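You operate a simulated robot arm through the tools that you are given. There is no shell and no other tool. Be economical: measure what you need, move in short steps, check, and stop when the job is done.

Carry out the task below with a simulated two-armed robot. There is one attempt and no reset: what you move stays moved.

## Task
Hold the steel pail on the bay 42 of the mould rack steady with one hand and put the size plate from the top of the lasting bench in it with the other.
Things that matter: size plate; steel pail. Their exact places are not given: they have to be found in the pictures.

The check looks at the end state, three seconds after you hand in, the way a careful person would. Anything else that was tipped, shoved, dropped, spilled or broken makes it a failure.

## Robot
Two 6-joint arms with two-finger parallel grippers on one trunk, on a base that drives. Base frame: it is fixed to the floor where the robot stands at the start and does not move with it; the origin is under the middle of the robot, x ahead of it, y to its left, z up; the surface under the hand at the start is at about z = 84. Units: cm, degrees, N and s.
The left shoulder is at the start at [6, 18.7, 112.2], the right one opposite. With the tool pointing down near the work surface each hand reaches from about 26 to 62 cm from the robot's upright axis, wherever it stands, measured 20 degrees to its own side. Places, roughly: steel pail [75, -175, 100]. Payload 1.57 kg a hand.
Tool frame (each hand has its own): the origin (TCP) lies between the finger pads and is the grasp point; the fingertips stand 3 cm ahead of it; z points along the fingers, y is the line along which they close. The gripper opens to 11 cm. The fingers are 2.4 cm wide and 1.2 cm thick; the gripper's body (4.8 by 11.2 cm) begins 7.8 cm behind the TCP.
Orientation is told as [roll, pitch, yaw] about the base's x, y, z axes, in that order, counted from this pose: with the fingers straight down and closing along the base's y, the tool's x points along the base's -x, its y along +y and its z along -z.

## Interface
- The arms move only by the tool nudge_tool. It takes "left_moves", "right_moves" or both (then of equal length, played together; a hand with none holds still); each is a list that holds one entry, the list of rows, each a list of 7 numbers: the shift along the tool's x, y, z in cm, then the turn, a rotation vector about the tool's x, y, z in degrees, then the gripper command, from -1 (shut) to 1 (fully open), values between in proportion. In form: [[[x, y, z, ax, ay, az, grip], ...]]. A call has 1 to 20 rows; each row is the pose to reach, as a shift and turn from the pose commanded when the call began, along the tool's axes at that moment. A row lasts 0.2 s, in which the tool goes at most 5 cm and 8.6 degrees; a call with a longer step from one row to the next is refused whole, and so is a gripper value outside its range. A pose out of reach is approached as far as the arm can. The call stops where the force on the tool passes 40 N (or 10 N more than at its start, if that is more) or the arm is blocked; 0.2 s more then pass. The fingers move at their own pace (about 15.3 cm/s each) and stop on an object; they squeeze with about 36 N. The grip force told is the motor's: it shows also when the fingers shut on nothing. Time passes only in rows, and 0.2 s behind the last, so rows that repeat a pose let the fingers close. It gives the time, the measured TCP pose, the force on the tool (base axes), the opening and the grip force at its end, in the units of the frame above (readings bear some noise), with the torque about the TCP (base axes, N m) and any sound that the robot's microphone picked up, and new pictures: "views" is both (left out), scene, wrist or none (wrist: the cameras of the hands that moved).
- Cameras (640 x 400 px; columns grow to the right, rows downward): "scene" is now at [1.43, 2.6, 167.32]; the picture's right is [0.33, -0.94, 0.00], its down [-0.74, -0.26, -0.62] and it looks along [0.58, 0.20, -0.79] (base axes); focal length 256 px, centre (320, 200). "left" rides on the left gripper at [7, -1.6, -14.1] in its tool frame; the picture's right is [0.23, 0.97, 0.00], its down [-0.85, 0.20, -0.48] and it looks along [-0.47, 0.11, 0.88] (tool axes); focal length 222 px, centre (320, 200). "right" rides on the right gripper at [7, 1.6, -14.1] in its tool frame; the picture's right is [-0.23, 0.97, 0.00], its down [-0.86, -0.20, -0.48] and it looks along [-0.47, -0.11, 0.88] (tool axes); focal length 222 px, centre (320, 200).
- move_column(by): slides the trunk up (or, below 0, down) by that many cm; the arms and the scene camera ride with it, the base frame stays. It gives what a move gives, with no picture.
- base_move(legs): drives the robot by 1 to 6 legs, each [ahead, left, turn to the left] in cm, cm and degrees, along the robot's own axes; the way and the turn of a leg run together, so that a leg with both is an arc; at most 150 cm and 180 degrees a leg. The arms and the cameras ride along, it lands a little off, and it stops where it bumps. It gives what a move gives, and a new picture of the scene camera.
- aim_head(pan, tilt): turns the head with the scene camera to pan (to the left, within 86 degrees either way) and tilt (down, from -29 to 69), counted from straight ahead of the robot. It gives what a move gives, and a new picture of the scene camera.
- point_at(camera, pixels): for up to 12 pixels [column, row] of the newest picture of that camera ("zoom" is the newest enlarged one), the place [x, y, z] in the base frame of the surface seen there, good to about 0.3 cm, but the place of the scene camera against the robot may be out by one fixed shift of up to 1.8 cm in any direction. No time passes.
- inspect(camera, box): a new picture of the part [left, top, right, bottom] of that camera's present view, enlarged. No time passes.
- sign_off(): hands the job in; it is judged then, once.

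Go step by step. Measure first, check grasps and placings, and put right what went wrong. The budget is 80 turns and 260 pictures, counting those below and the enlarged ones. Unless the task says otherwise, let go and move clear before handing in, and close with one line.

The tools are called after "Emit:" as name(argument=value, ...) on one line, values as JSON. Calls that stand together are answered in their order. nudge_tool: Moves the arms, as the interface text tells. Its arguments: {"type":"object","properties":{"left_moves":{"type":"array"},"right_moves":{"type":"array"},"views":{"type":"string","enum":["both","scene","wrist","none"]}},"required":[]} The other tools are called the same way: move_column (by) slides the trunk up or down; base_move (legs) drives the base; aim_head (pan, tilt) turns the head that bears the scene camera; point_at (camera, pixels) gives the place of the surface under pixels of a picture; inspect (camera, box) takes an enlarged picture of a part of a camera's view; sign_off () hands the job in.

At the start:

```text
time: 0.0
left_eef_pos: [45.36, 34.53, 105.93]
left_tcp_rot: [-0.1, 0.0, -0.1]
left_force: [0.6, 0.2, 0.1]
left_moment: [0.02, 0.0, 0.02]
left_finger_gap: 11.01
left_grip_force: 0.0
right_eef_pos: [33.93, -6.37, 107.88]
right_tcp_rot: [0.0, 0.0, 0.0]
right_force: [-0.1, 0.0, 0.9]
right_moment: [-0.01, 0.02, 0.02]
right_finger_gap: 11.01
right_grip_force: 0.0
trunk travel left (down, up): [-75.0, 24.0]
robot x, y, heading: [0.01, -0.11, 0.1]
head pan, tilt: [19.4, 52.0]
```

scene: 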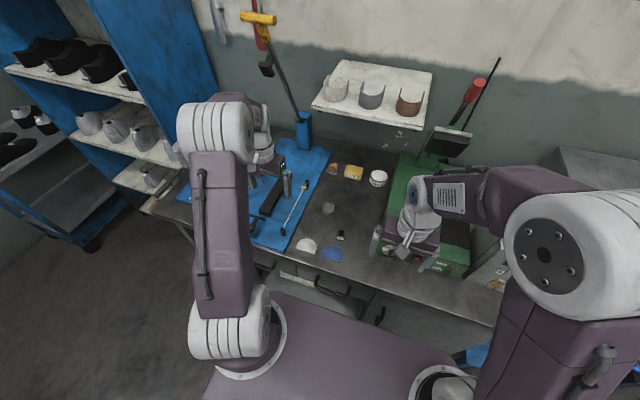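
right: 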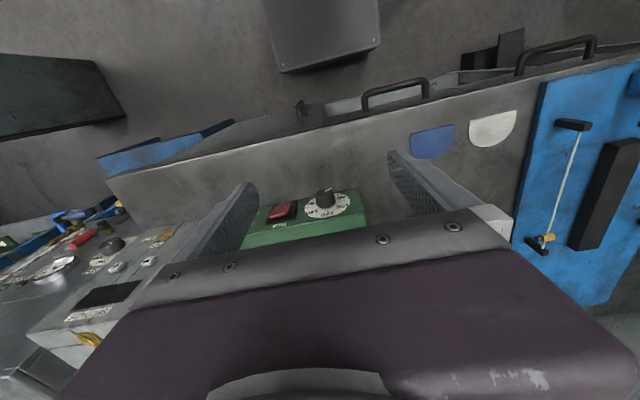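
left: 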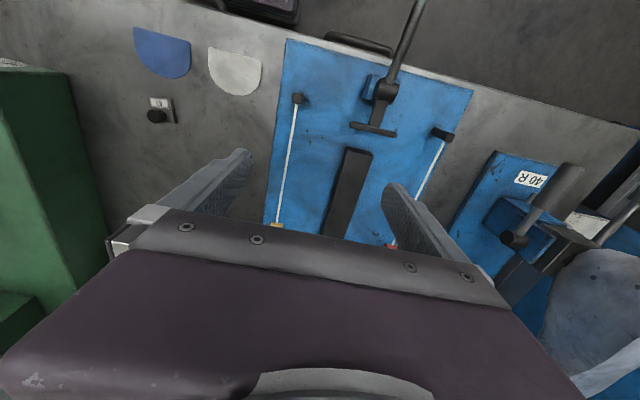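

The left wrist picture shows a small item with a white tag and a black knob at (160,108), which may be the size plate. I'll enlarge it, along with the bench top in the scene picture.

Emit:
inspect(camera="left", box=[100, 20, 280, 140])

Emit:
inspect(camera="scene", box=[250, 130, 500, 290])

Emit:
point_at(camera="left", pixels=[[160, 103], [155, 116], [175, 118], [165, 55], [235, 70], [130, 120], [210, 110]])

```text
3.33 times, centred on (190, 80) of left
```

zoom: 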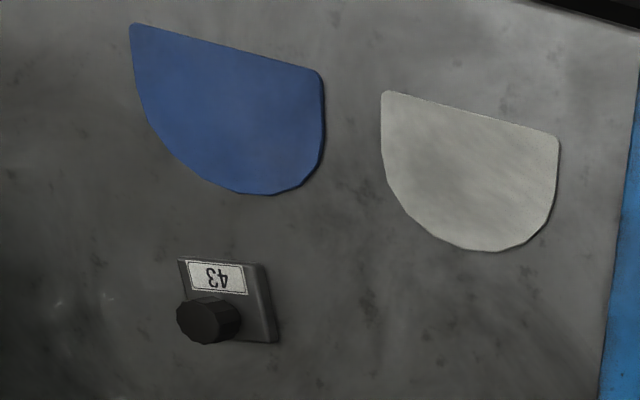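

```text
2.50 times, centred on (375, 210) of scene
```

zoom: 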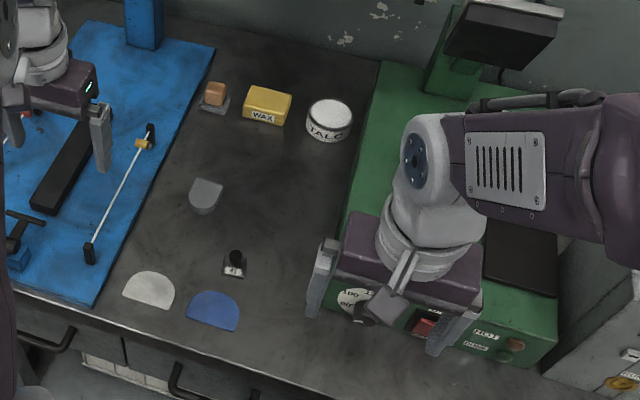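

```text
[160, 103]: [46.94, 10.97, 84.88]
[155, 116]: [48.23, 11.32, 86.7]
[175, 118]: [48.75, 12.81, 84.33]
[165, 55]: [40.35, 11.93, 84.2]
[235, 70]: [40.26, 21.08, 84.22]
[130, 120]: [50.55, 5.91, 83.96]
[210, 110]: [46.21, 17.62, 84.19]
```

The size plate is the "43" plate with the black knob, its knob at about (48.2, 11.3) with its top near z 87. I'll move the left hand above it, and shift the right hand aside.

Emit:
nudge_tool(left_moves=[[[0, -4, 0, 0, 0, 0, 1], [0, -8, 0, 0, 0, 0, 1], [-1, -12, 0, 0, 0, 0, 1], [-2, -16, 0, 0, 0, 0, 1], [-2.8, -20, 0, 0, 0, 0, 1], [-2.8, -23.2, 2, 0, 0, 0, 1], [-2.8, -23.2, 6, 0, 0, 0, 1], [-2.8, -23.2, 9, 0, 0, 0, 1]]], right_moves=[[[0, -2, -1, 0, 0, 0, 1], [0, -4, -2, 0, 0, 0, 1], [0, -6, -3, 0, 0, 0, 1], [0, -8, -4, 0, 0, 0, 1], [0, -10, -4, 0, 0, 0, 1], [0, -10, -4, 0, 0, 0, 1], [0, -10, -4, 0, 0, 0, 1], [0, -10, -4, 0, 0, 0, 1]]], views="both")

```text
time: 1.8
left_eef_pos: [47.87, 11.22, 96.93]
left_tcp_rot: [0.0, 0.1, 0.0]
left_force: [0.0, -0.1, 0.2]
left_moment: [0.0, 0.03, 0.0]
left_finger_gap: 11.01
left_grip_force: 0.0
right_eef_pos: [33.48, -16.24, 112.13]
right_tcp_rot: [0.0, 0.0, 0.0]
right_force: [0.4, 0.0, -0.1]
right_moment: [-0.01, 0.02, 0.01]
right_finger_gap: 11.0
right_grip_force: 0.0
trunk travel left (down, up): [-75.0, 24.0]
robot x, y, heading: [-0.14, -0.26, 0.1]
head pan, tilt: [19.4, 52.0]
```

scene: 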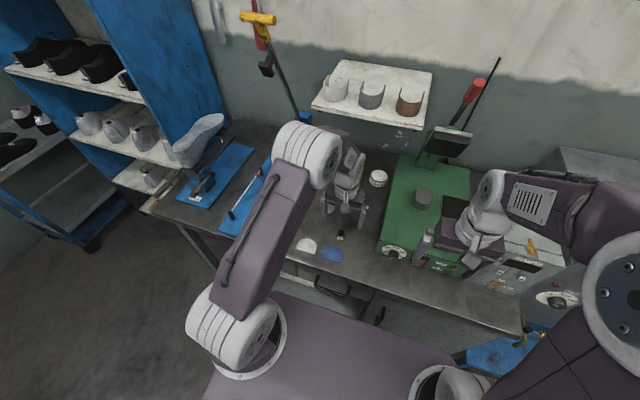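
right: 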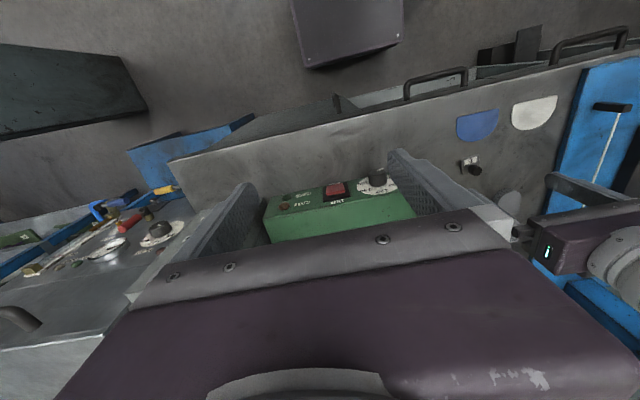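
left: 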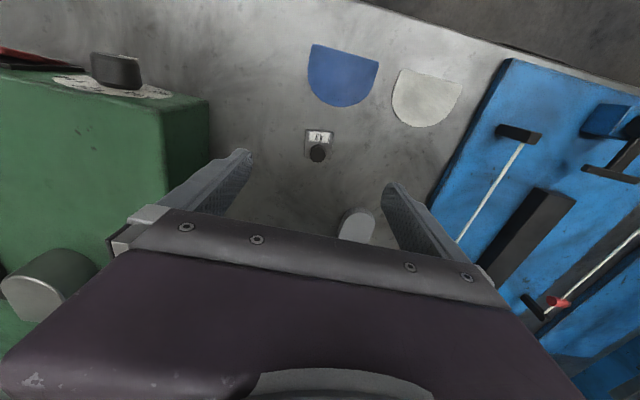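

The knob is now at (318,153) in the left picture, between the fingers. I'll measure it.

Emit:
inspect(camera="left", box=[270, 110, 370, 172])

Emit:
point_at(camera="left", pixels=[[318, 153], [311, 153], [325, 153], [318, 146], [318, 160], [308, 133], [331, 134], [333, 150], [307, 155], [355, 215]])

```text
6.40 times, centred on (320, 141) of left
```

zoom: 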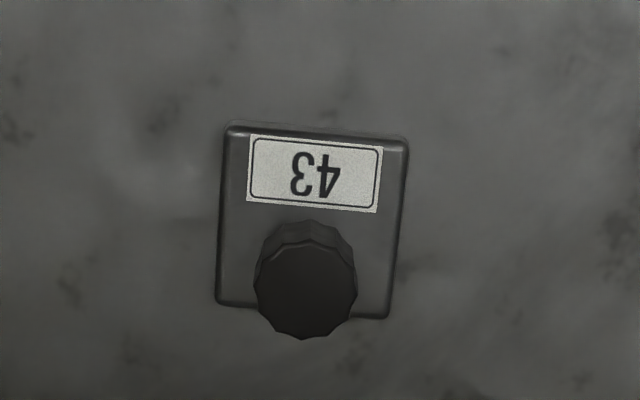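

```text
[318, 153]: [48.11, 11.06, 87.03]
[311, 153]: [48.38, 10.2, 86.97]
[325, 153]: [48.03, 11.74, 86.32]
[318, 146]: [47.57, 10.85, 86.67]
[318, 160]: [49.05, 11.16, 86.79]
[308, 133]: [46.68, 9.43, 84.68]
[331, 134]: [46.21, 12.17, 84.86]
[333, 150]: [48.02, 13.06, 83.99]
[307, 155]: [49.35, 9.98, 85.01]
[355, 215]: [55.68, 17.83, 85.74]
```

The knob is centred at about (48.3, 11.0) with its top at z 87 and the plate's top at 84.9. I'll lower so the tips stop just above the plate, then close.

Emit:
nudge_tool(left_moves=[[[-0.4, -0.2, 3, 0, 0, 0, 0], [-0.4, -0.2, 6, 0, 0, 0, 0], [-0.4, -0.2, 8, 0, 0, 0, 0], [-0.4, -0.2, 8.7, 0, 0, 0, 0], [-0.4, -0.2, 8.7, 0, 0, 0, -0.5], [-0.4, -0.2, 8.7, 0, 0, 0, -1], [-0.4, -0.2, 8.7, 0, 0, 0, -1], [-0.4, -0.2, 8.7, 0, 0, 0, -1]]], views="wrist")

```text
time: 3.6
left_eef_pos: [48.5, 11.02, 88.22]
left_tcp_rot: [-0.1, 0.1, 0.0]
left_force: [0.9, -0.3, 0.5]
left_moment: [0.02, 0.0, -0.02]
left_finger_gap: 1.64
left_grip_force: 31.6
right_eef_pos: [33.52, -16.11, 112.27]
right_tcp_rot: [0.0, 0.0, -0.1]
right_force: [-0.5, 0.3, -0.5]
right_moment: [-0.01, 0.01, 0.02]
right_finger_gap: 10.99
right_grip_force: 0.1
trunk travel left (down, up): [-75.0, 24.0]
robot x, y, heading: [-0.02, 0.21, 0.3]
head pan, tilt: [19.4, 52.0]
```

left: 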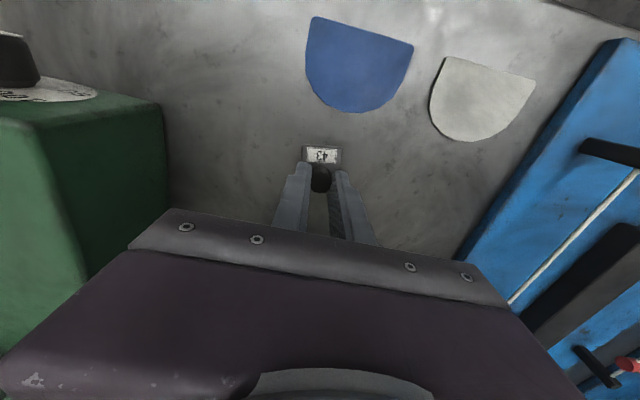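

The fingers closed on the knob with a 1.64 cm gap. I'll lift it straight up and back over the robot, then look right.

Emit:
nudge_tool(left_moves=[[[0, 0, -2, 0, 0, 0, -1], [0, 0, -5, 0, 0, 0, -1], [0, 0, -9, 0, 0, 0, -1], [0, 0, -13, 0, 0, 0, -1], [0, 0, -17, 0, 0, 0, -1], [0, 0, -21, 0, 0, 0, -1], [2, 1, -24, 0, 0, 0, -1], [6, 3, -26, 0, 0, 0, -1], [9, 6, -26, 0, 0, 0, -1], [12, 8, -26, 0, 0, 0, -1]]], views="wrist")

Emit:
aim_head(pan=-67, tilt=25)

```text
time: 5.8
left_eef_pos: [36.12, 19.16, 114.44]
left_tcp_rot: [0.0, 0.0, 0.1]
left_force: [0.3, 0.1, -0.7]
left_moment: [-0.01, -0.02, 0.01]
left_finger_gap: 1.67
left_grip_force: 31.1
right_eef_pos: [33.41, -16.16, 112.21]
right_tcp_rot: [0.1, -0.2, -0.1]
right_force: [1.0, -0.1, 0.5]
right_moment: [0.03, 0.01, -0.02]
right_finger_gap: 11.01
right_grip_force: 0.0
trunk travel left (down, up): [-75.0, 24.0]
robot x, y, heading: [0.17, 0.33, -0.0]
head pan, tilt: [19.4, 52.0]
```

left: 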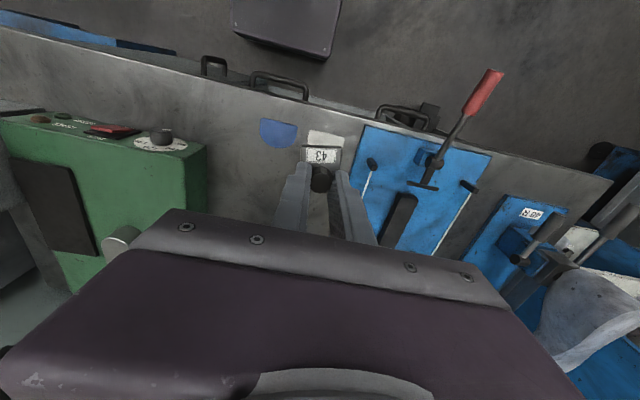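

```text
time: 7.4
left_eef_pos: [36.38, 19.16, 114.39]
left_tcp_rot: [0.0, 0.0, -0.1]
left_force: [0.4, -0.2, -1.7]
left_moment: [-0.02, 0.04, -0.01]
left_finger_gap: 1.66
left_grip_force: 31.8
right_eef_pos: [33.41, -16.14, 112.18]
right_tcp_rot: [-0.1, 0.1, 0.0]
right_force: [0.1, 0.6, -0.4]
right_moment: [0.0, 0.01, 0.01]
right_finger_gap: 10.98
right_grip_force: 0.0
trunk travel left (down, up): [-75.0, 24.0]
robot x, y, heading: [0.02, 0.45, -0.1]
head pan, tilt: [-67.0, 25.0]
```

scene: 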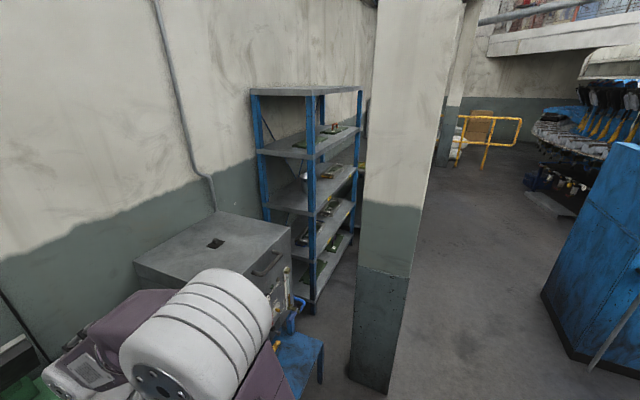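

The plate is held (its "43" label shows at (320,155)). The mould rack is at about (305,200) in the scene, with a pillar at (395,250) near it, so I'll map the obstacles.

Emit:
point_at(camera="scene", pixels=[[313, 310], [357, 255], [310, 200], [385, 390], [352, 370], [410, 270], [278, 345], [323, 345], [290, 240], [300, 95], [430, 350], [302, 178]])

Emit:
inspect(camera="scene", box=[220, 80, 420, 330])

Emit:
inspect(camera="scene", box=[240, 130, 380, 220])

```text
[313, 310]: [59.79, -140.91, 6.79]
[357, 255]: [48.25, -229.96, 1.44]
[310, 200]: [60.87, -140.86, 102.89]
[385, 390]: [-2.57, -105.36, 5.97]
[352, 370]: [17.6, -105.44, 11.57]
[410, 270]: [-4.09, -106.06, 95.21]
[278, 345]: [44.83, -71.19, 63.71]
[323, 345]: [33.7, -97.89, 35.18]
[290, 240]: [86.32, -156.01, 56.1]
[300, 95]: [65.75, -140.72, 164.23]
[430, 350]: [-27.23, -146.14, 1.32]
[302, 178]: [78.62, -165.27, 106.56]
```

```text
1.60 times, centred on (320, 205) of scene
```

zoom: 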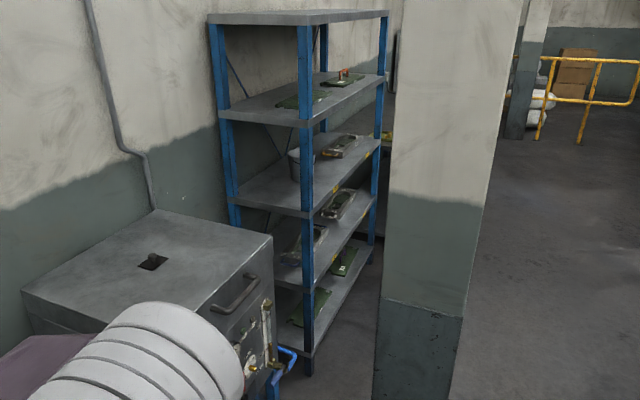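

```text
4.44 times, centred on (310, 175) of scene
```

zoom: 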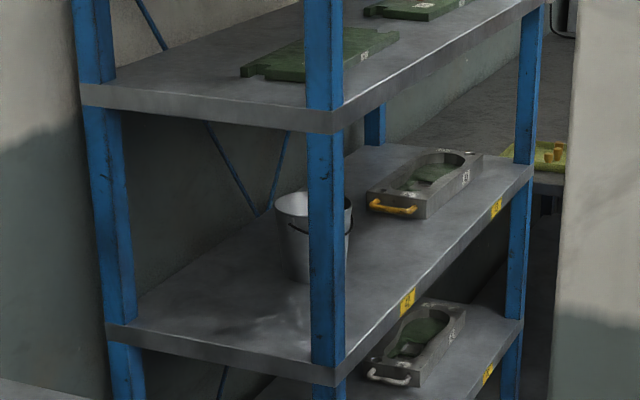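

The pail stands on the middle shelf just behind the front post (about (320,220) in the enlarged picture). I'll measure the shelf heights and look at the aisle for a route.

Emit:
point_at(camera="zoom", pixels=[[210, 115], [330, 122], [330, 375], [296, 200], [296, 270], [280, 210], [405, 302], [495, 208], [520, 250], [420, 195], [250, 320], [420, 75]])

Emit:
aim_head(pan=-86, tilt=40)

```text
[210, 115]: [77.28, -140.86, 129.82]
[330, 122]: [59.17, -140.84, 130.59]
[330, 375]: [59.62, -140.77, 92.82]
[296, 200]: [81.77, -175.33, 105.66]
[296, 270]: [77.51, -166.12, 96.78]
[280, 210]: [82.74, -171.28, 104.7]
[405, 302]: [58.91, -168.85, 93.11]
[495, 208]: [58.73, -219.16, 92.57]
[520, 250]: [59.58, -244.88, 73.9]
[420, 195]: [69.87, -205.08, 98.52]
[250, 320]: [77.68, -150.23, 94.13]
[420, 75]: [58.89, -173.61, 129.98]
```

```text
time: 8.2
left_eef_pos: [36.39, 19.09, 114.49]
left_tcp_rot: [-0.1, 0.0, 0.0]
left_force: [-0.5, -0.4, -1.3]
left_moment: [0.0, 0.03, 0.02]
left_finger_gap: 1.65
left_grip_force: 31.9
right_eef_pos: [33.54, -16.08, 112.16]
right_tcp_rot: [0.0, 0.0, 0.0]
right_force: [-0.2, -0.6, 0.5]
right_moment: [0.03, -0.02, 0.04]
right_finger_gap: 11.01
right_grip_force: 0.0
trunk travel left (down, up): [-75.0, 24.0]
robot x, y, heading: [0.1, -0.17, 0.1]
head pan, tilt: [-85.9, 40.0]
```

scene: 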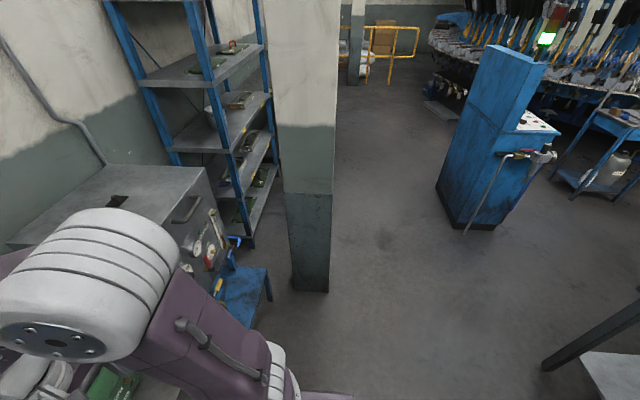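

The shelf is at z 94 with its front edge at x 59, and the next shelf's underside is at about 129. I'll map the pillar and aisle obstacles before driving.

Emit:
point_at(camera="scene", pixels=[[295, 288], [327, 290], [310, 250], [320, 100], [437, 190], [492, 228], [465, 232], [545, 368], [270, 300], [222, 240], [380, 120], [600, 380]])

```text
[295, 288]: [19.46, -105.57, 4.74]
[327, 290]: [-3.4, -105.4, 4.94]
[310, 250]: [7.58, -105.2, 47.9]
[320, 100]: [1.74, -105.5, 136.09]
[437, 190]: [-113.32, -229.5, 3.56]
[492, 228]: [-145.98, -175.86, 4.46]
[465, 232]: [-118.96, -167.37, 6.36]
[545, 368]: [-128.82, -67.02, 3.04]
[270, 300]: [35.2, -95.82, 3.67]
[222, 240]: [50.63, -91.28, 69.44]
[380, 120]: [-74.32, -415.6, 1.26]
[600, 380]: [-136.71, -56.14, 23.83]
```

The pillar spans x −5…20 from y −105, and the aisle is clear to about x −113. I'll back off, turn right 90° and then look toward −x before going on.

Emit:
base_move(legs=[[-28, 0, 0], [0, 0, -90]])

Emit:
aim_head(pan=-60, tilt=40)

```text
time: 14.0
left_eef_pos: [-8.28, -35.88, 114.37]
left_tcp_rot: [0.1, 0.0, -88.8]
left_force: [0.4, 0.1, -0.6]
left_moment: [-0.03, 0.0, -0.02]
left_finger_gap: 1.65
left_grip_force: 32.1
right_eef_pos: [-43.49, -33.75, 112.14]
right_tcp_rot: [0.0, 0.0, -88.7]
right_force: [1.0, -0.2, -0.4]
right_moment: [-0.02, -0.03, -0.02]
right_finger_gap: 11.0
right_grip_force: 0.0
trunk travel left (down, up): [-75.0, 24.0]
robot x, y, heading: [-28.2, 0.14, -88.9]
head pan, tilt: [-85.9, 40.0]
```

scene: 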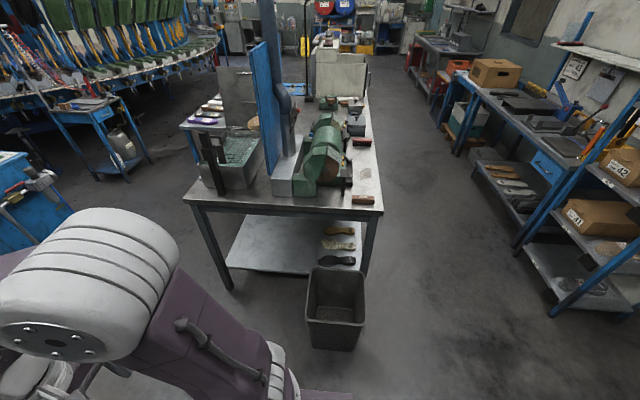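

```text
time: 14.9
left_eef_pos: [-8.25, -35.86, 114.45]
left_tcp_rot: [-0.1, 0.0, -88.8]
left_force: [-0.1, 0.6, -0.5]
left_moment: [0.02, -0.01, 0.0]
left_finger_gap: 1.62
left_grip_force: 31.7
right_eef_pos: [-43.49, -33.86, 112.12]
right_tcp_rot: [0.0, 0.0, -88.8]
right_force: [0.0, 1.0, 0.2]
right_moment: [-0.02, 0.02, 0.05]
right_finger_gap: 11.0
right_grip_force: 0.1
trunk travel left (down, up): [-75.0, 24.0]
robot x, y, heading: [-28.03, -0.01, -89.0]
head pan, tilt: [-60.0, 40.0]
```

scene: 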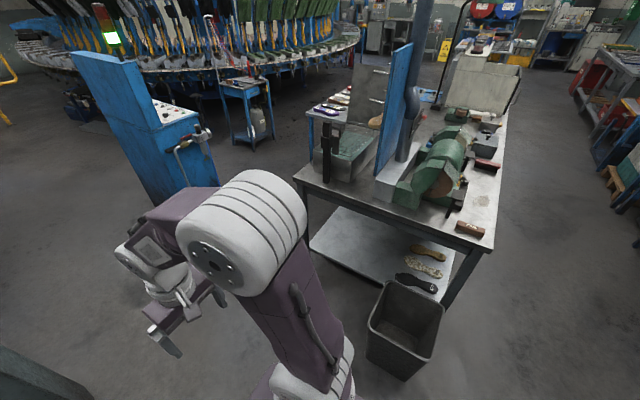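

Emit:
point_at(camera="scene", pixels=[[372, 360], [400, 378], [375, 310], [230, 280], [300, 190], [185, 190], [210, 130], [440, 310]])

```text
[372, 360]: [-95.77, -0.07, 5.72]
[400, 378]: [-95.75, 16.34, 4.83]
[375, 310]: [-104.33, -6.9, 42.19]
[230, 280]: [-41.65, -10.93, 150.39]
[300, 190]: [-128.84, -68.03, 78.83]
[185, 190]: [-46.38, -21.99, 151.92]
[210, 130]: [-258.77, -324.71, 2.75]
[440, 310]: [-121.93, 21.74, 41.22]
```

The waste bin is at x −95, y > −7, and the blue cabinet is at x < −113. I'll go diagonally to x ≈ −57, then along the aisle to y ≈ −171 and turn left to face the rack.

Emit:
base_move(legs=[[35, -31, 0], [136, 0, 0], [0, 0, 89]])

Emit:
aim_head(pan=0, tilt=35)

```text
time: 27.8
left_eef_pos: [-15.0, -153.12, 114.42]
left_tcp_rot: [0.0, 0.0, 1.4]
left_force: [0.1, -0.2, -0.8]
left_moment: [0.03, 0.01, 0.0]
left_finger_gap: 1.65
left_grip_force: 31.8
right_eef_pos: [-17.1, -188.41, 112.19]
right_tcp_rot: [0.1, 0.0, 1.4]
right_force: [0.1, -0.3, -0.3]
right_moment: [-0.02, 0.03, 0.01]
right_finger_gap: 10.99
right_grip_force: 0.0
trunk travel left (down, up): [-75.0, 24.0]
robot x, y, heading: [-50.63, -173.0, 1.7]
head pan, tilt: [-60.0, 40.0]
```

scene: 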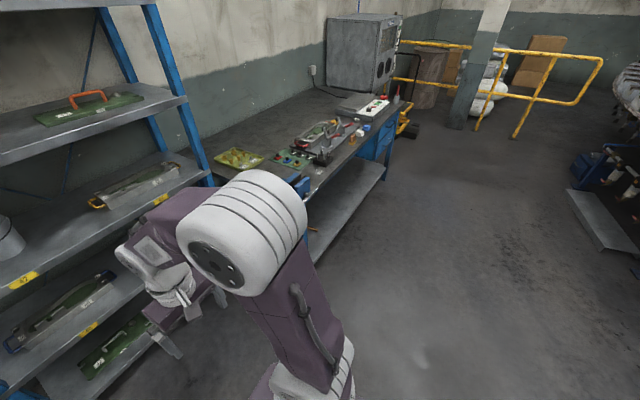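

```text
time: 29.1
left_eef_pos: [-15.1, -153.11, 114.34]
left_tcp_rot: [0.0, 0.0, 1.5]
left_force: [0.2, 0.2, -0.3]
left_moment: [0.02, -0.01, 0.02]
left_finger_gap: 1.64
left_grip_force: 31.7
right_eef_pos: [-17.13, -188.38, 112.09]
right_tcp_rot: [0.0, 0.0, 1.4]
right_force: [0.1, 0.1, -0.4]
right_moment: [0.0, 0.01, 0.01]
right_finger_gap: 10.99
right_grip_force: 0.0
trunk travel left (down, up): [-75.0, 24.0]
robot x, y, heading: [-50.69, -173.3, 1.3]
head pan, tilt: [0.0, 35.0]
```

scene: 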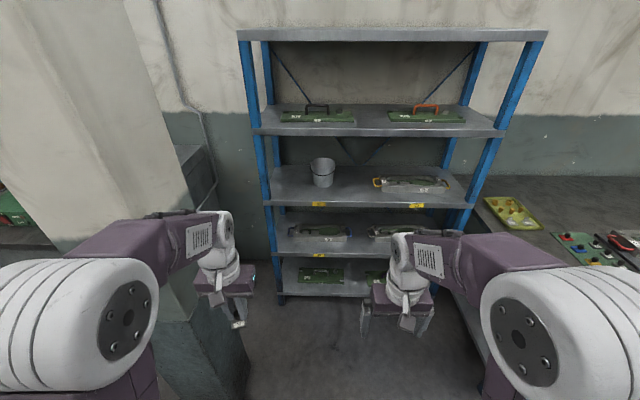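

The pail is at (322,172) straight ahead. I'll measure it and the pillar on the left.

Emit:
inspect(camera="scene", box=[260, 130, 460, 210])

Emit:
point_at(camera="scene", pixels=[[200, 380], [240, 370], [150, 150], [100, 100], [165, 140], [322, 165], [311, 165], [333, 165], [322, 186], [325, 158], [490, 270], [250, 380]])

```text
3.20 times, centred on (360, 170) of scene
```

zoom: 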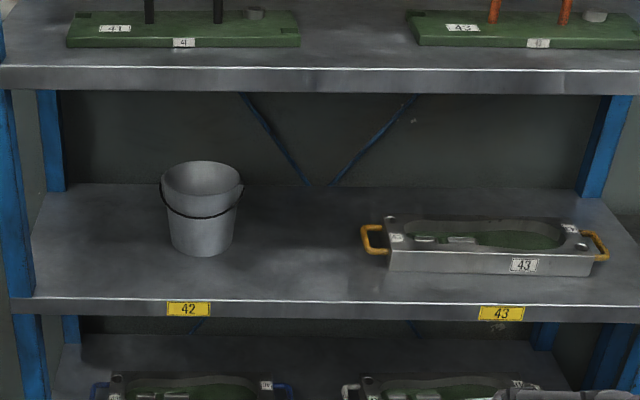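

```text
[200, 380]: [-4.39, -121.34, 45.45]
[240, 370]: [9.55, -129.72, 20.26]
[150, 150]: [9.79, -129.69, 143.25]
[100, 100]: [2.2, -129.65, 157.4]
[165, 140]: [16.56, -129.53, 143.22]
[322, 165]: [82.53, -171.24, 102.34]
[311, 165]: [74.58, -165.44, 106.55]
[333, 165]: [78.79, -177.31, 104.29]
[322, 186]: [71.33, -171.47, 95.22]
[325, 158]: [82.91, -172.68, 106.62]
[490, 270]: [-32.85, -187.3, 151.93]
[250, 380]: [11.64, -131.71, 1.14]
```

The pail's rim is about 12 cm wide, centred near (76.5, −171.3) with its top at z 106.7. The shelf gap of 35 cm calls for tilted tools, so here in the open I'll first yaw the hands toward each other.

Emit:
nudge_tool(left_moves=[[[0, 1, 0, 0, 0, 7, -1], [0, 2, 0, 0, 0, 14, -1], [0, 2, 0, 0, 0, 21, -1]]], right_moves=[[[0, -1, 0, 0, 0, -7, 1], [0, -2, 0, 0, 0, -14, 1], [0, -2, 0, 0, 0, -20, 1]]], views="none")

Emit:
nudge_tool(left_moves=[[[-2, 0, 0, 0, -8, 0, -1], [-4, 0, 0, 0, -16, 0, -1], [-6, 0, 0, 0, -24, 0, -1], [-8, 0, 0, 0, -32, 0, -1], [-10, 0, 0, 0, -40, 0, -1], [-12, 0, 0, 0, -45, 0, -1], [-12, 0, 0, 0, -45, 0, -1]]], right_moves=[[[-2, 0, 0, 0, -8, 0, 1], [-4, 0, 0, 0, -16, 0, 1], [-6, 0, 0, 0, -24, 0, 1], [-8, 0, 0, 0, -32, 0, 1], [-10, 0, 0, 0, -40, 0, 1], [-12, 0, 0, 0, -48, 0, 1], [-12, 0, 0, 0, -55, 0, 1]]], views="both")

```text
time: 29.9
left_eef_pos: [-15.28, -151.12, 114.5]
left_tcp_rot: [-0.1, -0.1, -19.7]
left_force: [0.2, -0.3, 0.3]
left_moment: [0.03, 0.0, -0.03]
left_finger_gap: 1.66
left_grip_force: 31.6
right_eef_pos: [-16.99, -190.43, 112.1]
right_tcp_rot: [0.0, -0.1, 21.5]
right_force: [0.1, 0.1, 0.3]
right_moment: [0.03, 0.03, 0.02]
right_finger_gap: 11.0
right_grip_force: 0.0
trunk travel left (down, up): [-75.0, 24.0]
robot x, y, heading: [-51.17, -172.93, 1.6]
head pan, tilt: [0.0, 35.0]
```

```text
time: 31.5
left_eef_pos: [-3.77, -155.26, 114.39]
left_tcp_rot: [0.1, -45.0, -19.7]
left_force: [0.5, 0.0, -0.1]
left_moment: [0.03, 0.0, -0.03]
left_finger_gap: 1.66
left_grip_force: 32.0
right_eef_pos: [-4.47, -186.26, 112.55]
right_tcp_rot: [0.2, -54.9, 21.4]
right_force: [-0.1, -0.4, -0.2]
right_moment: [0.0, 0.0, 0.01]
right_finger_gap: 11.03
right_grip_force: 0.0
right hand out of reach, approached as far as the arm can: row 5, 6, 7
trunk travel left (down, up): [-75.0, 24.0]
robot x, y, heading: [-51.11, -173.04, 1.3]
head pan, tilt: [0.0, 35.0]
```

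scene: 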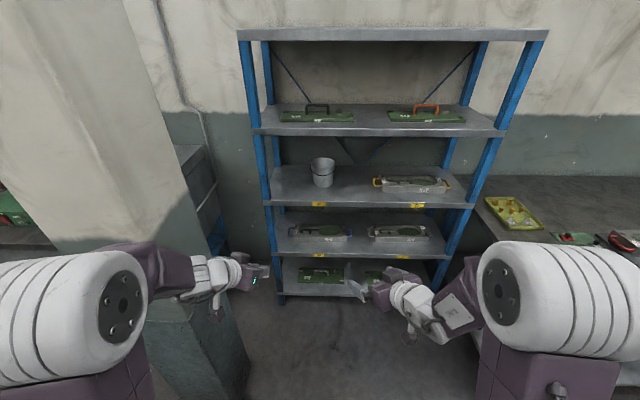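
right: 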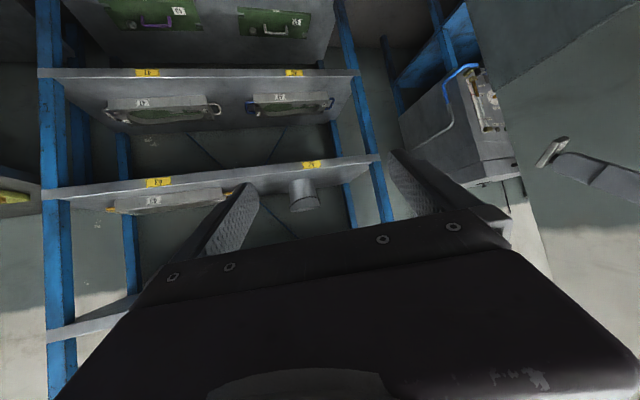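
left: 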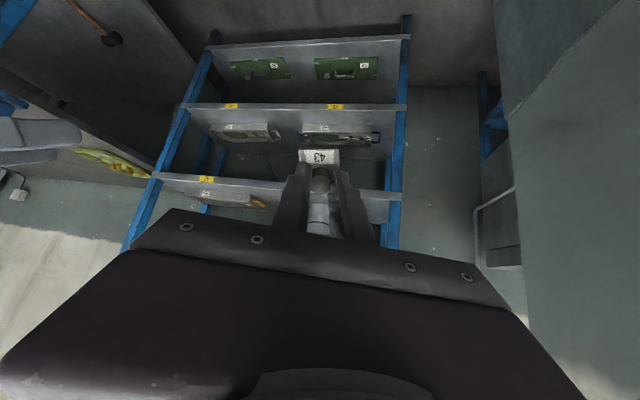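

Both tools are tilted and the plate is still held. Before driving forward past the pillar I'll check how far the left arm sticks out.

Emit:
point_at(camera="scene", pixels=[[10, 310], [50, 275], [100, 255], [150, 255], [180, 290], [225, 275], [250, 280], [20, 370], [200, 330], [500, 350]])

Emit:
aim_head(pan=55, tilt=45)

```text
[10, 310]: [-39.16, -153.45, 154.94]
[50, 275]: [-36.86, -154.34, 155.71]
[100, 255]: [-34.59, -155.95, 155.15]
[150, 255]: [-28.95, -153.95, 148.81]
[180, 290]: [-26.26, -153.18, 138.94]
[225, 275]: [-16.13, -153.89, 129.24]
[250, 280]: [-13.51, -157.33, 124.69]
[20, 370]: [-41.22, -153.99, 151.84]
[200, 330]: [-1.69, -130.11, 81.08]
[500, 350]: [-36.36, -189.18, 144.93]
```

```text
time: 32.8
left_eef_pos: [-3.8, -155.25, 114.48]
left_tcp_rot: [0.0, -45.1, -19.6]
left_force: [0.0, 0.3, -1.0]
left_moment: [-0.01, 0.05, 0.02]
left_finger_gap: 1.64
left_grip_force: 32.1
right_eef_pos: [-4.51, -186.27, 112.54]
right_tcp_rot: [0.1, -54.8, 21.4]
right_force: [-0.2, 0.5, 0.6]
right_moment: [0.03, 0.0, 0.03]
right_finger_gap: 11.0
right_grip_force: 0.0
trunk travel left (down, up): [-75.0, 24.0]
robot x, y, heading: [-50.98, -172.99, 1.4]
head pan, tilt: [55.0, 45.0]
```

scene: 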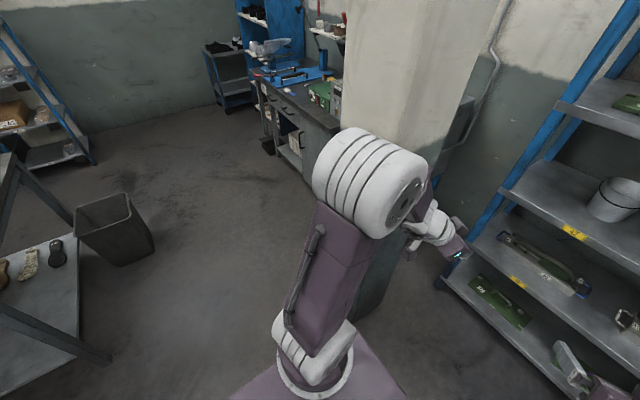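

Emit:
point_at(camera="scene", pixels=[[325, 160], [345, 140], [310, 250], [285, 370], [245, 390], [290, 390], [400, 390], [365, 355], [325, 395]])

```text
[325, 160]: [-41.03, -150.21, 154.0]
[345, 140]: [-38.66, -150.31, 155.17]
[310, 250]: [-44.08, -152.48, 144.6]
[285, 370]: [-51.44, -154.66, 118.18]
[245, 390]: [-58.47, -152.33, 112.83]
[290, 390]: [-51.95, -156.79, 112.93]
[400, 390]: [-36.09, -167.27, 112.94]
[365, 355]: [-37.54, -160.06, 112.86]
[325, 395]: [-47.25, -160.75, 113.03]
```

The left elbow clears the pillar by more than 10 cm. I'll drive forward 50 cm, which leaves the hands short of the shelf edge.

Emit:
base_move(legs=[[50, -1.5, -1.4]])

Emit:
aim_head(pan=0, tilt=40)

Emit:
inspect(camera="right", box=[0, 0, 640, 400])

```text
time: 35.7
left_eef_pos: [45.62, -156.75, 114.45]
left_tcp_rot: [0.1, -45.1, -20.7]
left_force: [1.1, -0.8, -0.7]
left_moment: [0.03, 0.0, 0.01]
left_finger_gap: 1.64
left_grip_force: 31.8
right_eef_pos: [44.3, -187.8, 112.59]
right_tcp_rot: [0.1, -54.8, 20.4]
right_force: [0.0, -0.5, 0.4]
right_moment: [0.0, -0.01, 0.02]
right_finger_gap: 11.0
right_grip_force: 0.1
trunk travel left (down, up): [-75.0, 24.0]
robot x, y, heading: [-1.99, -173.7, 0.3]
head pan, tilt: [55.0, 45.0]
```

scene: 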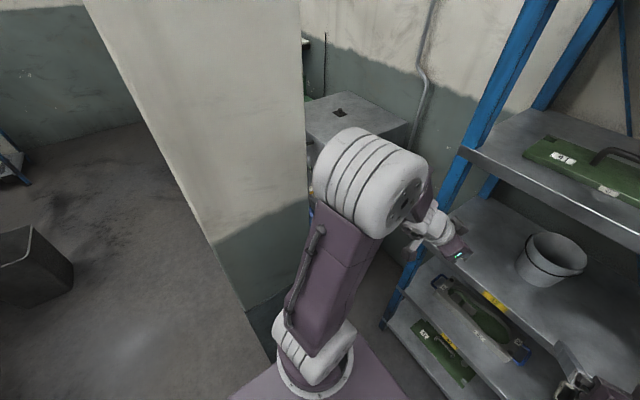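

```text
time: 36.9
left_eef_pos: [45.72, -156.76, 114.44]
left_tcp_rot: [0.1, -45.0, -20.7]
left_force: [0.9, -0.3, -1.2]
left_moment: [0.01, 0.05, 0.01]
left_finger_gap: 1.66
left_grip_force: 31.7
right_eef_pos: [44.5, -187.73, 112.4]
right_tcp_rot: [0.0, -55.0, 20.3]
right_force: [-0.2, -0.1, -0.5]
right_moment: [-0.02, 0.01, 0.02]
right_finger_gap: 11.01
right_grip_force: 0.0
trunk travel left (down, up): [-75.0, 24.0]
robot x, y, heading: [-1.74, -173.81, 0.4]
head pan, tilt: [0.0, 40.0]
```

scene: 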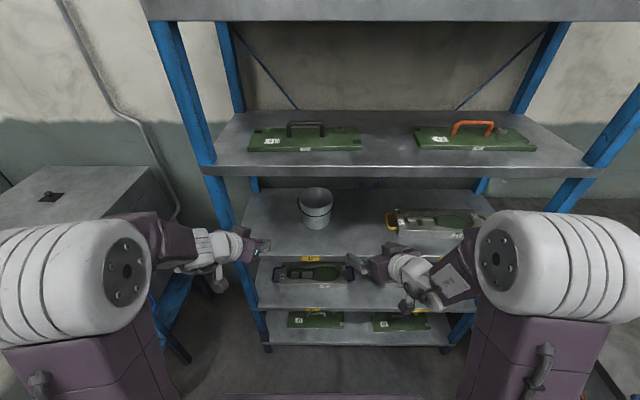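

```text
1.00 times, centred on (320, 200) of right (not enlarged: the box is as wide or as high as the picture)
```

zoom: 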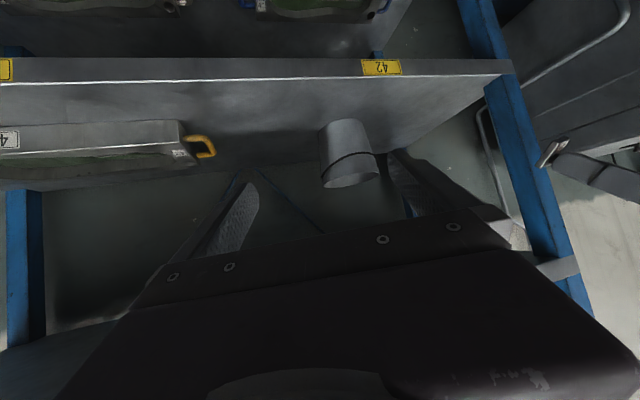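

The pail is at (348,155) in the right wrist picture. I'll measure it with that camera, which has no fixed shift.

Emit:
inspect(camera="right", box=[270, 90, 430, 200])

Emit:
inspect(camera="scene", box=[260, 170, 370, 245])

Emit:
point_at(camera="right", pixels=[[320, 130], [325, 125], [365, 122], [370, 130], [322, 160], [376, 155], [323, 182], [378, 172], [345, 125], [350, 150], [350, 180], [345, 118]])

Emit:
point_at(camera="scene", pixels=[[299, 200], [332, 200], [315, 188], [315, 213], [306, 205], [326, 205], [315, 228], [305, 220], [325, 222], [315, 198], [360, 172], [240, 175]])

```text
3.64 times, centred on (350, 145) of right
```

zoom: 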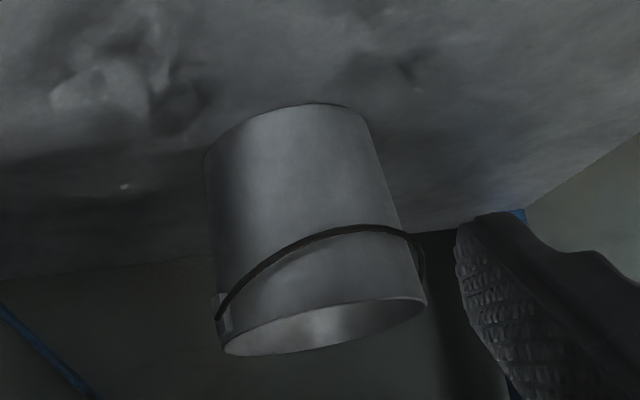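

```text
5.33 times, centred on (315, 208) of scene
```

zoom: 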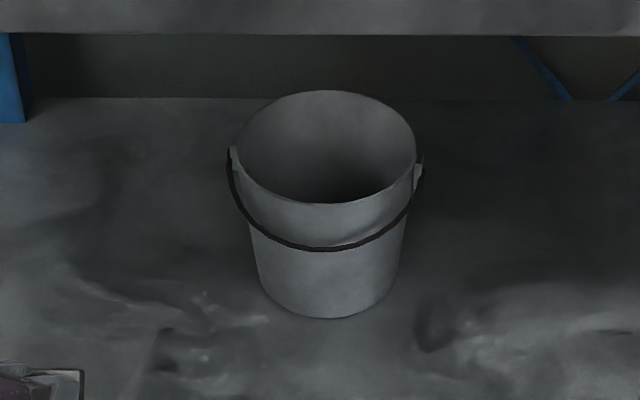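

```text
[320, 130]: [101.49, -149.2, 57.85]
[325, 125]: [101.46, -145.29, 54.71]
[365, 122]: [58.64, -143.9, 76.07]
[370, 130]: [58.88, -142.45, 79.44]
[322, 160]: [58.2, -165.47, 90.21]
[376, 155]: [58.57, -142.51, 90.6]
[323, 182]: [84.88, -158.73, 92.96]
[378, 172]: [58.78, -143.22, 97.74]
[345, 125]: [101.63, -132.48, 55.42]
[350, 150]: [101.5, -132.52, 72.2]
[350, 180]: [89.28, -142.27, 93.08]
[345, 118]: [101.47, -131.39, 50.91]
```

```text
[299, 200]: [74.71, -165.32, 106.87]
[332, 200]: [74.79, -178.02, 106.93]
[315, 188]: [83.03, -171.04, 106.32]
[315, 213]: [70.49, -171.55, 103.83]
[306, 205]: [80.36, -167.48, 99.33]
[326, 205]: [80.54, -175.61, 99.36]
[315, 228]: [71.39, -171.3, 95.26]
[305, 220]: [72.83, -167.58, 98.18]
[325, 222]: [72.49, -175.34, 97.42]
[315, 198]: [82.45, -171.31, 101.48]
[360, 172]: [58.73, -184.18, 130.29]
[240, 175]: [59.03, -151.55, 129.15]
```

The plain right picture predates the drive, so I'll use the enlarged one instead for the pail.

Emit:
inspect(camera="right", box=[270, 90, 430, 200])

Emit:
point_at(camera="zoom", pixels=[[230, 348], [422, 303], [325, 340], [208, 170], [365, 125], [290, 112], [300, 200], [388, 200], [212, 230], [310, 320], [218, 310], [345, 230]])

```text
3.64 times, centred on (350, 145) of right
```

zoom: 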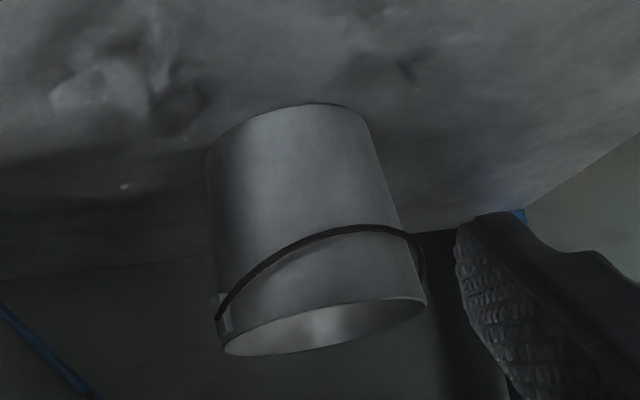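

```text
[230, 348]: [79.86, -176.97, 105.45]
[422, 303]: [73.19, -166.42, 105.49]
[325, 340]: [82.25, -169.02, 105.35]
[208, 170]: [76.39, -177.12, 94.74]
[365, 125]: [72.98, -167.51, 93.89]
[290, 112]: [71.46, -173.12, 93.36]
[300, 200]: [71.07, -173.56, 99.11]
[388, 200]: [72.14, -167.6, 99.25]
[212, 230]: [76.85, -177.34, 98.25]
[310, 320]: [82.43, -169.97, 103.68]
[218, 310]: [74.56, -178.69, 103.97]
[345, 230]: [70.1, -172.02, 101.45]
```

From the right wrist camera the pail's centre is about (76.6, −171.8), its rim 12.5 cm wide at z 105.5, and the shelf is at z 93. The body is too wide to clasp, so I'll pinch the wall at the back right, away from the ears and bail. First I drive 17 cm nearer.

Emit:
base_move(legs=[[17, 0, 0]])

Emit:
inspect(camera="right", box=[300, 60, 540, 210])

```text
time: 38.4
left_eef_pos: [62.26, -157.05, 114.57]
left_tcp_rot: [0.2, -45.1, -21.1]
left_force: [0.6, 0.3, -0.3]
left_moment: [0.0, 0.01, -0.01]
left_finger_gap: 1.67
left_grip_force: 32.2
right_eef_pos: [60.77, -188.05, 112.6]
right_tcp_rot: [0.0, -55.0, 19.9]
right_force: [-0.6, 1.0, 0.5]
right_moment: [0.01, -0.04, -0.02]
right_finger_gap: 10.99
right_grip_force: 0.0
trunk travel left (down, up): [-75.0, 24.0]
robot x, y, heading: [14.9, -173.63, -0.2]
head pan, tilt: [0.0, 40.0]
```

scene: 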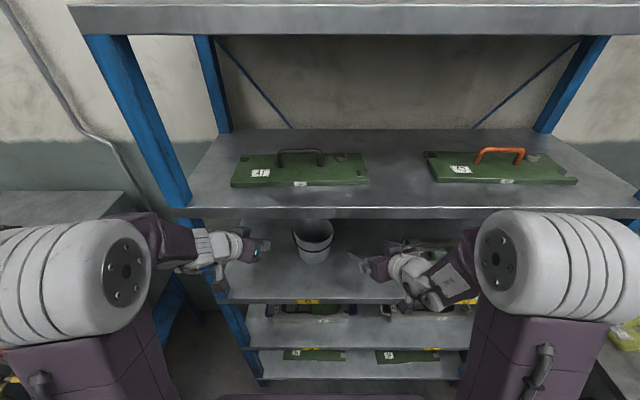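

```text
2.67 times, centred on (420, 135) of right
```

zoom: 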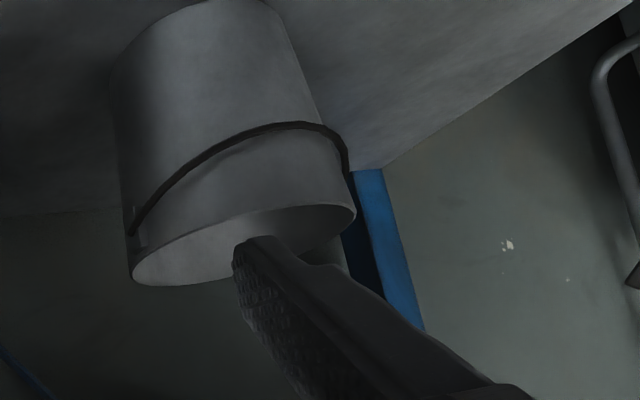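

The forearms slope down from high elbows and would near the upper shelf's edge, so I want the trunk lower. I'll back off 13 cm, raise the hands relative to the shoulders, then slide the trunk down by the same amount.

Emit:
base_move(legs=[[-14, 0, 0]])

Emit:
nudge_tool(left_moves=[[[-2.8, 0, -2.8, 0, 0, 0, -1], [-5.6, 0, -5.6, 0, 0, 0, -1], [-8.4, 0, -8.4, 0, 0, 0, -1], [-11.2, 0, -11.2, 0, 0, 0, -1], [-14, 0, -14, 0, 0, 0, -1]]], right_moves=[[[-3.3, 0, -2.3, 0, 0, 0, 1], [-6.6, 0, -4.6, 0, 0, 0, 1], [-9.8, 0, -6.9, 0, 0, 0, 1], [-13.1, 0, -9.2, 0, 0, 0, 1], [-16.4, 0, -11.5, 0, 0, 0, 1]]], views="none")

Emit:
move_column(by=-20)

```text
time: 39.7
left_eef_pos: [48.46, -157.23, 114.27]
left_tcp_rot: [0.1, -44.9, -21.2]
left_force: [0.1, 0.8, -0.5]
left_moment: [0.03, 0.03, 0.01]
left_finger_gap: 1.64
left_grip_force: 31.6
right_eef_pos: [46.97, -188.14, 112.42]
right_tcp_rot: [0.1, -54.8, 19.7]
right_force: [0.1, 0.1, -0.1]
right_moment: [0.01, -0.02, 0.02]
right_finger_gap: 11.0
right_grip_force: 0.0
trunk travel left (down, up): [-75.0, 24.0]
robot x, y, heading: [0.52, -173.55, -0.4]
head pan, tilt: [0.0, 40.0]
```

scene: 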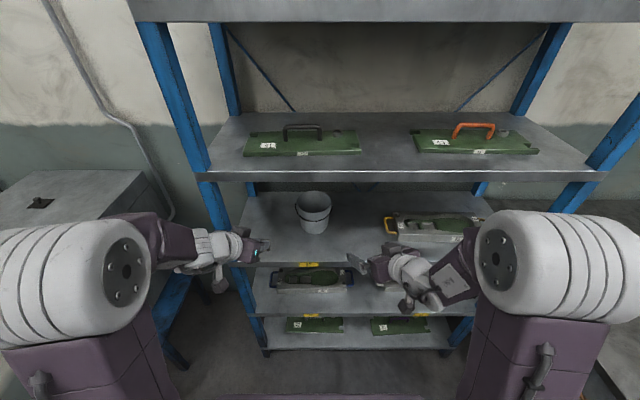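

```text
time: 40.9
left_eef_pos: [48.32, -157.2, 134.34]
left_tcp_rot: [0.1, -45.0, -21.2]
left_force: [0.0, -0.1, -0.7]
left_moment: [0.04, 0.02, -0.03]
left_finger_gap: 1.64
left_grip_force: 31.8
right_eef_pos: [46.69, -188.02, 132.66]
right_tcp_rot: [0.0, -55.0, 19.9]
right_force: [0.8, 0.0, 0.6]
right_moment: [-0.03, 0.01, 0.02]
right_finger_gap: 11.02
right_grip_force: 0.1
trunk travel left (down, up): [-75.0, 24.0]
robot x, y, heading: [0.88, -173.45, -0.3]
head pan, tilt: [0.0, 40.0]
```

```text
time: 43.1
left_eef_pos: [48.29, -157.15, 114.44]
left_tcp_rot: [0.0, -45.1, -21.2]
left_force: [-0.7, -0.2, -0.8]
left_moment: [0.02, 0.01, 0.02]
left_finger_gap: 1.66
left_grip_force: 31.6
right_eef_pos: [46.7, -188.15, 112.54]
right_tcp_rot: [0.1, -54.9, 19.9]
right_force: [0.1, -0.8, 0.3]
right_moment: [-0.01, -0.01, -0.01]
right_finger_gap: 11.03
right_grip_force: 0.0
trunk travel left (down, up): [-55.0, 44.0]
robot x, y, heading: [0.76, -173.5, -0.1]
head pan, tilt: [0.0, 40.0]
```

The trunk is down and the hands are back at their height. I'll turn the right hand to yaw 35, pitch −50, then drive in again.

Emit:
nudge_tool(right_moves=[[[0, 0, 0, -6, 2.5, -4.3, 1], [0, 0, 0, -12.3, 5, -8.6, 1]]], views="none")

Emit:
base_move(legs=[[14, 0, 0]])

Emit:
nudge_tool(right_moves=[[[0, 0, 0, 0, 0, 0, 0.2]]], views="wrist")

```text
time: 43.7
left_eef_pos: [48.4, -157.24, 114.21]
left_tcp_rot: [0.0, -45.0, -21.3]
left_force: [0.0, 0.7, -0.9]
left_moment: [0.01, 0.03, 0.03]
left_finger_gap: 1.66
left_grip_force: 32.4
right_eef_pos: [46.8, -188.05, 112.4]
right_tcp_rot: [1.3, -50.0, 34.0]
right_force: [-0.1, 0.0, -0.3]
right_moment: [-0.03, 0.03, -0.04]
right_finger_gap: 10.99
right_grip_force: 0.1
trunk travel left (down, up): [-55.0, 44.0]
robot x, y, heading: [0.61, -173.89, -0.1]
head pan, tilt: [0.0, 40.0]
```

```text
time: 45.0
left_eef_pos: [62.42, -157.38, 114.31]
left_tcp_rot: [0.1, -45.0, -21.3]
left_force: [0.3, -0.4, -0.3]
left_moment: [-0.01, 0.0, -0.01]
left_finger_gap: 1.64
left_grip_force: 31.9
right_eef_pos: [60.71, -188.11, 112.42]
right_tcp_rot: [1.1, -50.0, 33.9]
right_force: [0.0, 0.0, -0.1]
right_moment: [0.01, -0.02, 0.01]
right_finger_gap: 10.99
right_grip_force: 0.1
trunk travel left (down, up): [-55.0, 44.0]
robot x, y, heading: [14.88, -174.24, -0.0]
head pan, tilt: [0.0, 40.0]
```

scene: 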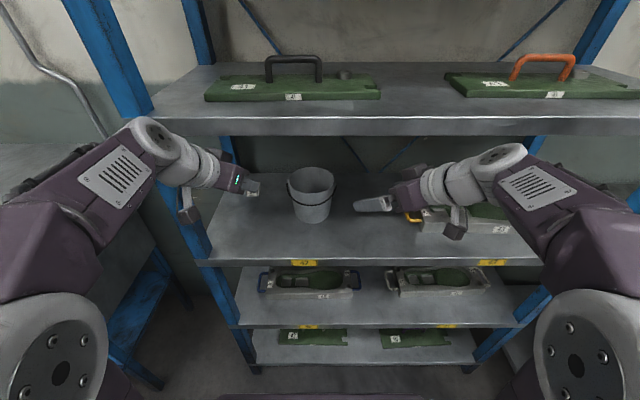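

```text
time: 45.4
left_eef_pos: [62.41, -157.41, 114.38]
left_tcp_rot: [0.2, -45.1, -21.3]
left_force: [-0.2, -0.5, -0.3]
left_moment: [0.01, 0.03, -0.04]
left_finger_gap: 1.65
left_grip_force: 31.6
right_eef_pos: [60.61, -188.02, 112.4]
right_tcp_rot: [1.1, -50.0, 33.8]
right_force: [0.5, 0.3, 0.8]
right_moment: [0.02, -0.02, 0.0]
right_finger_gap: 6.58
right_grip_force: 0.1
trunk travel left (down, up): [-55.0, 44.0]
robot x, y, heading: [14.6, -173.68, -0.4]
head pan, tilt: [0.0, 40.0]
```

right: 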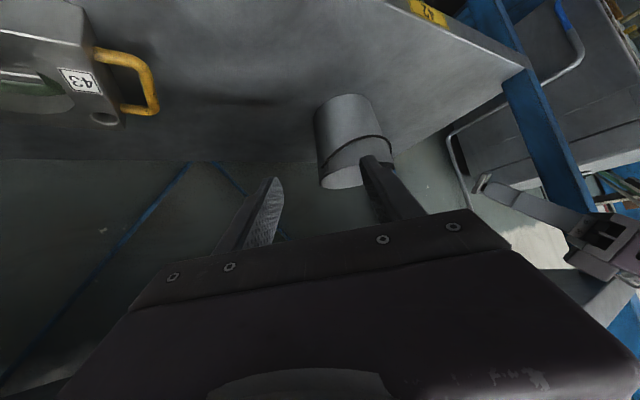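

The arms now lie well below the upper shelf. I'll remeasure the pail's rim and the mould's yellow handle from the fresh right picture.

Emit:
point_at(camera="right", pixels=[[155, 105], [145, 65], [318, 110], [372, 100], [324, 186], [360, 184], [330, 188], [345, 187], [316, 140], [345, 95], [345, 120]])

Emit:
point_at(camera="scene", pixels=[[289, 182], [332, 182], [311, 169], [311, 195], [311, 180], [250, 192], [372, 203], [460, 220], [415, 215]])

Emit:
inspect(camera="scene", box=[230, 140, 410, 250])

```text
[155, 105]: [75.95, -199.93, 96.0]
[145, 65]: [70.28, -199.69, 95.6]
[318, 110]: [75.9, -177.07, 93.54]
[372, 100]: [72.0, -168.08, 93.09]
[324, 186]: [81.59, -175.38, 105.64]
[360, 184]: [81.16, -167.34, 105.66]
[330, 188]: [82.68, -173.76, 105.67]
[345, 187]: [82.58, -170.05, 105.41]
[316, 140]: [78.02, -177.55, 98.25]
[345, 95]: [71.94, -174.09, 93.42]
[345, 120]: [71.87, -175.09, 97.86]
```

```text
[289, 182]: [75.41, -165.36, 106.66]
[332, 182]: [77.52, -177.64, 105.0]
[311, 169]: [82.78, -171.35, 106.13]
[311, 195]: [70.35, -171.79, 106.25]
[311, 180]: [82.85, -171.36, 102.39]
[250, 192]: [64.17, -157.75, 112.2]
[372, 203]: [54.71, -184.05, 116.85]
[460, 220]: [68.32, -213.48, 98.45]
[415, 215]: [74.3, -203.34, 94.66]
```

```text
3.56 times, centred on (320, 195) of scene
```

zoom: 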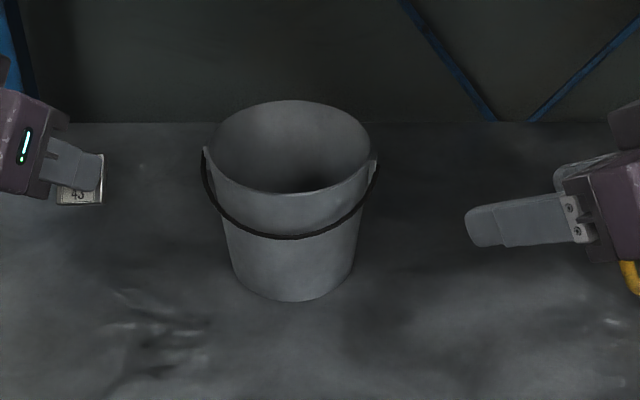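

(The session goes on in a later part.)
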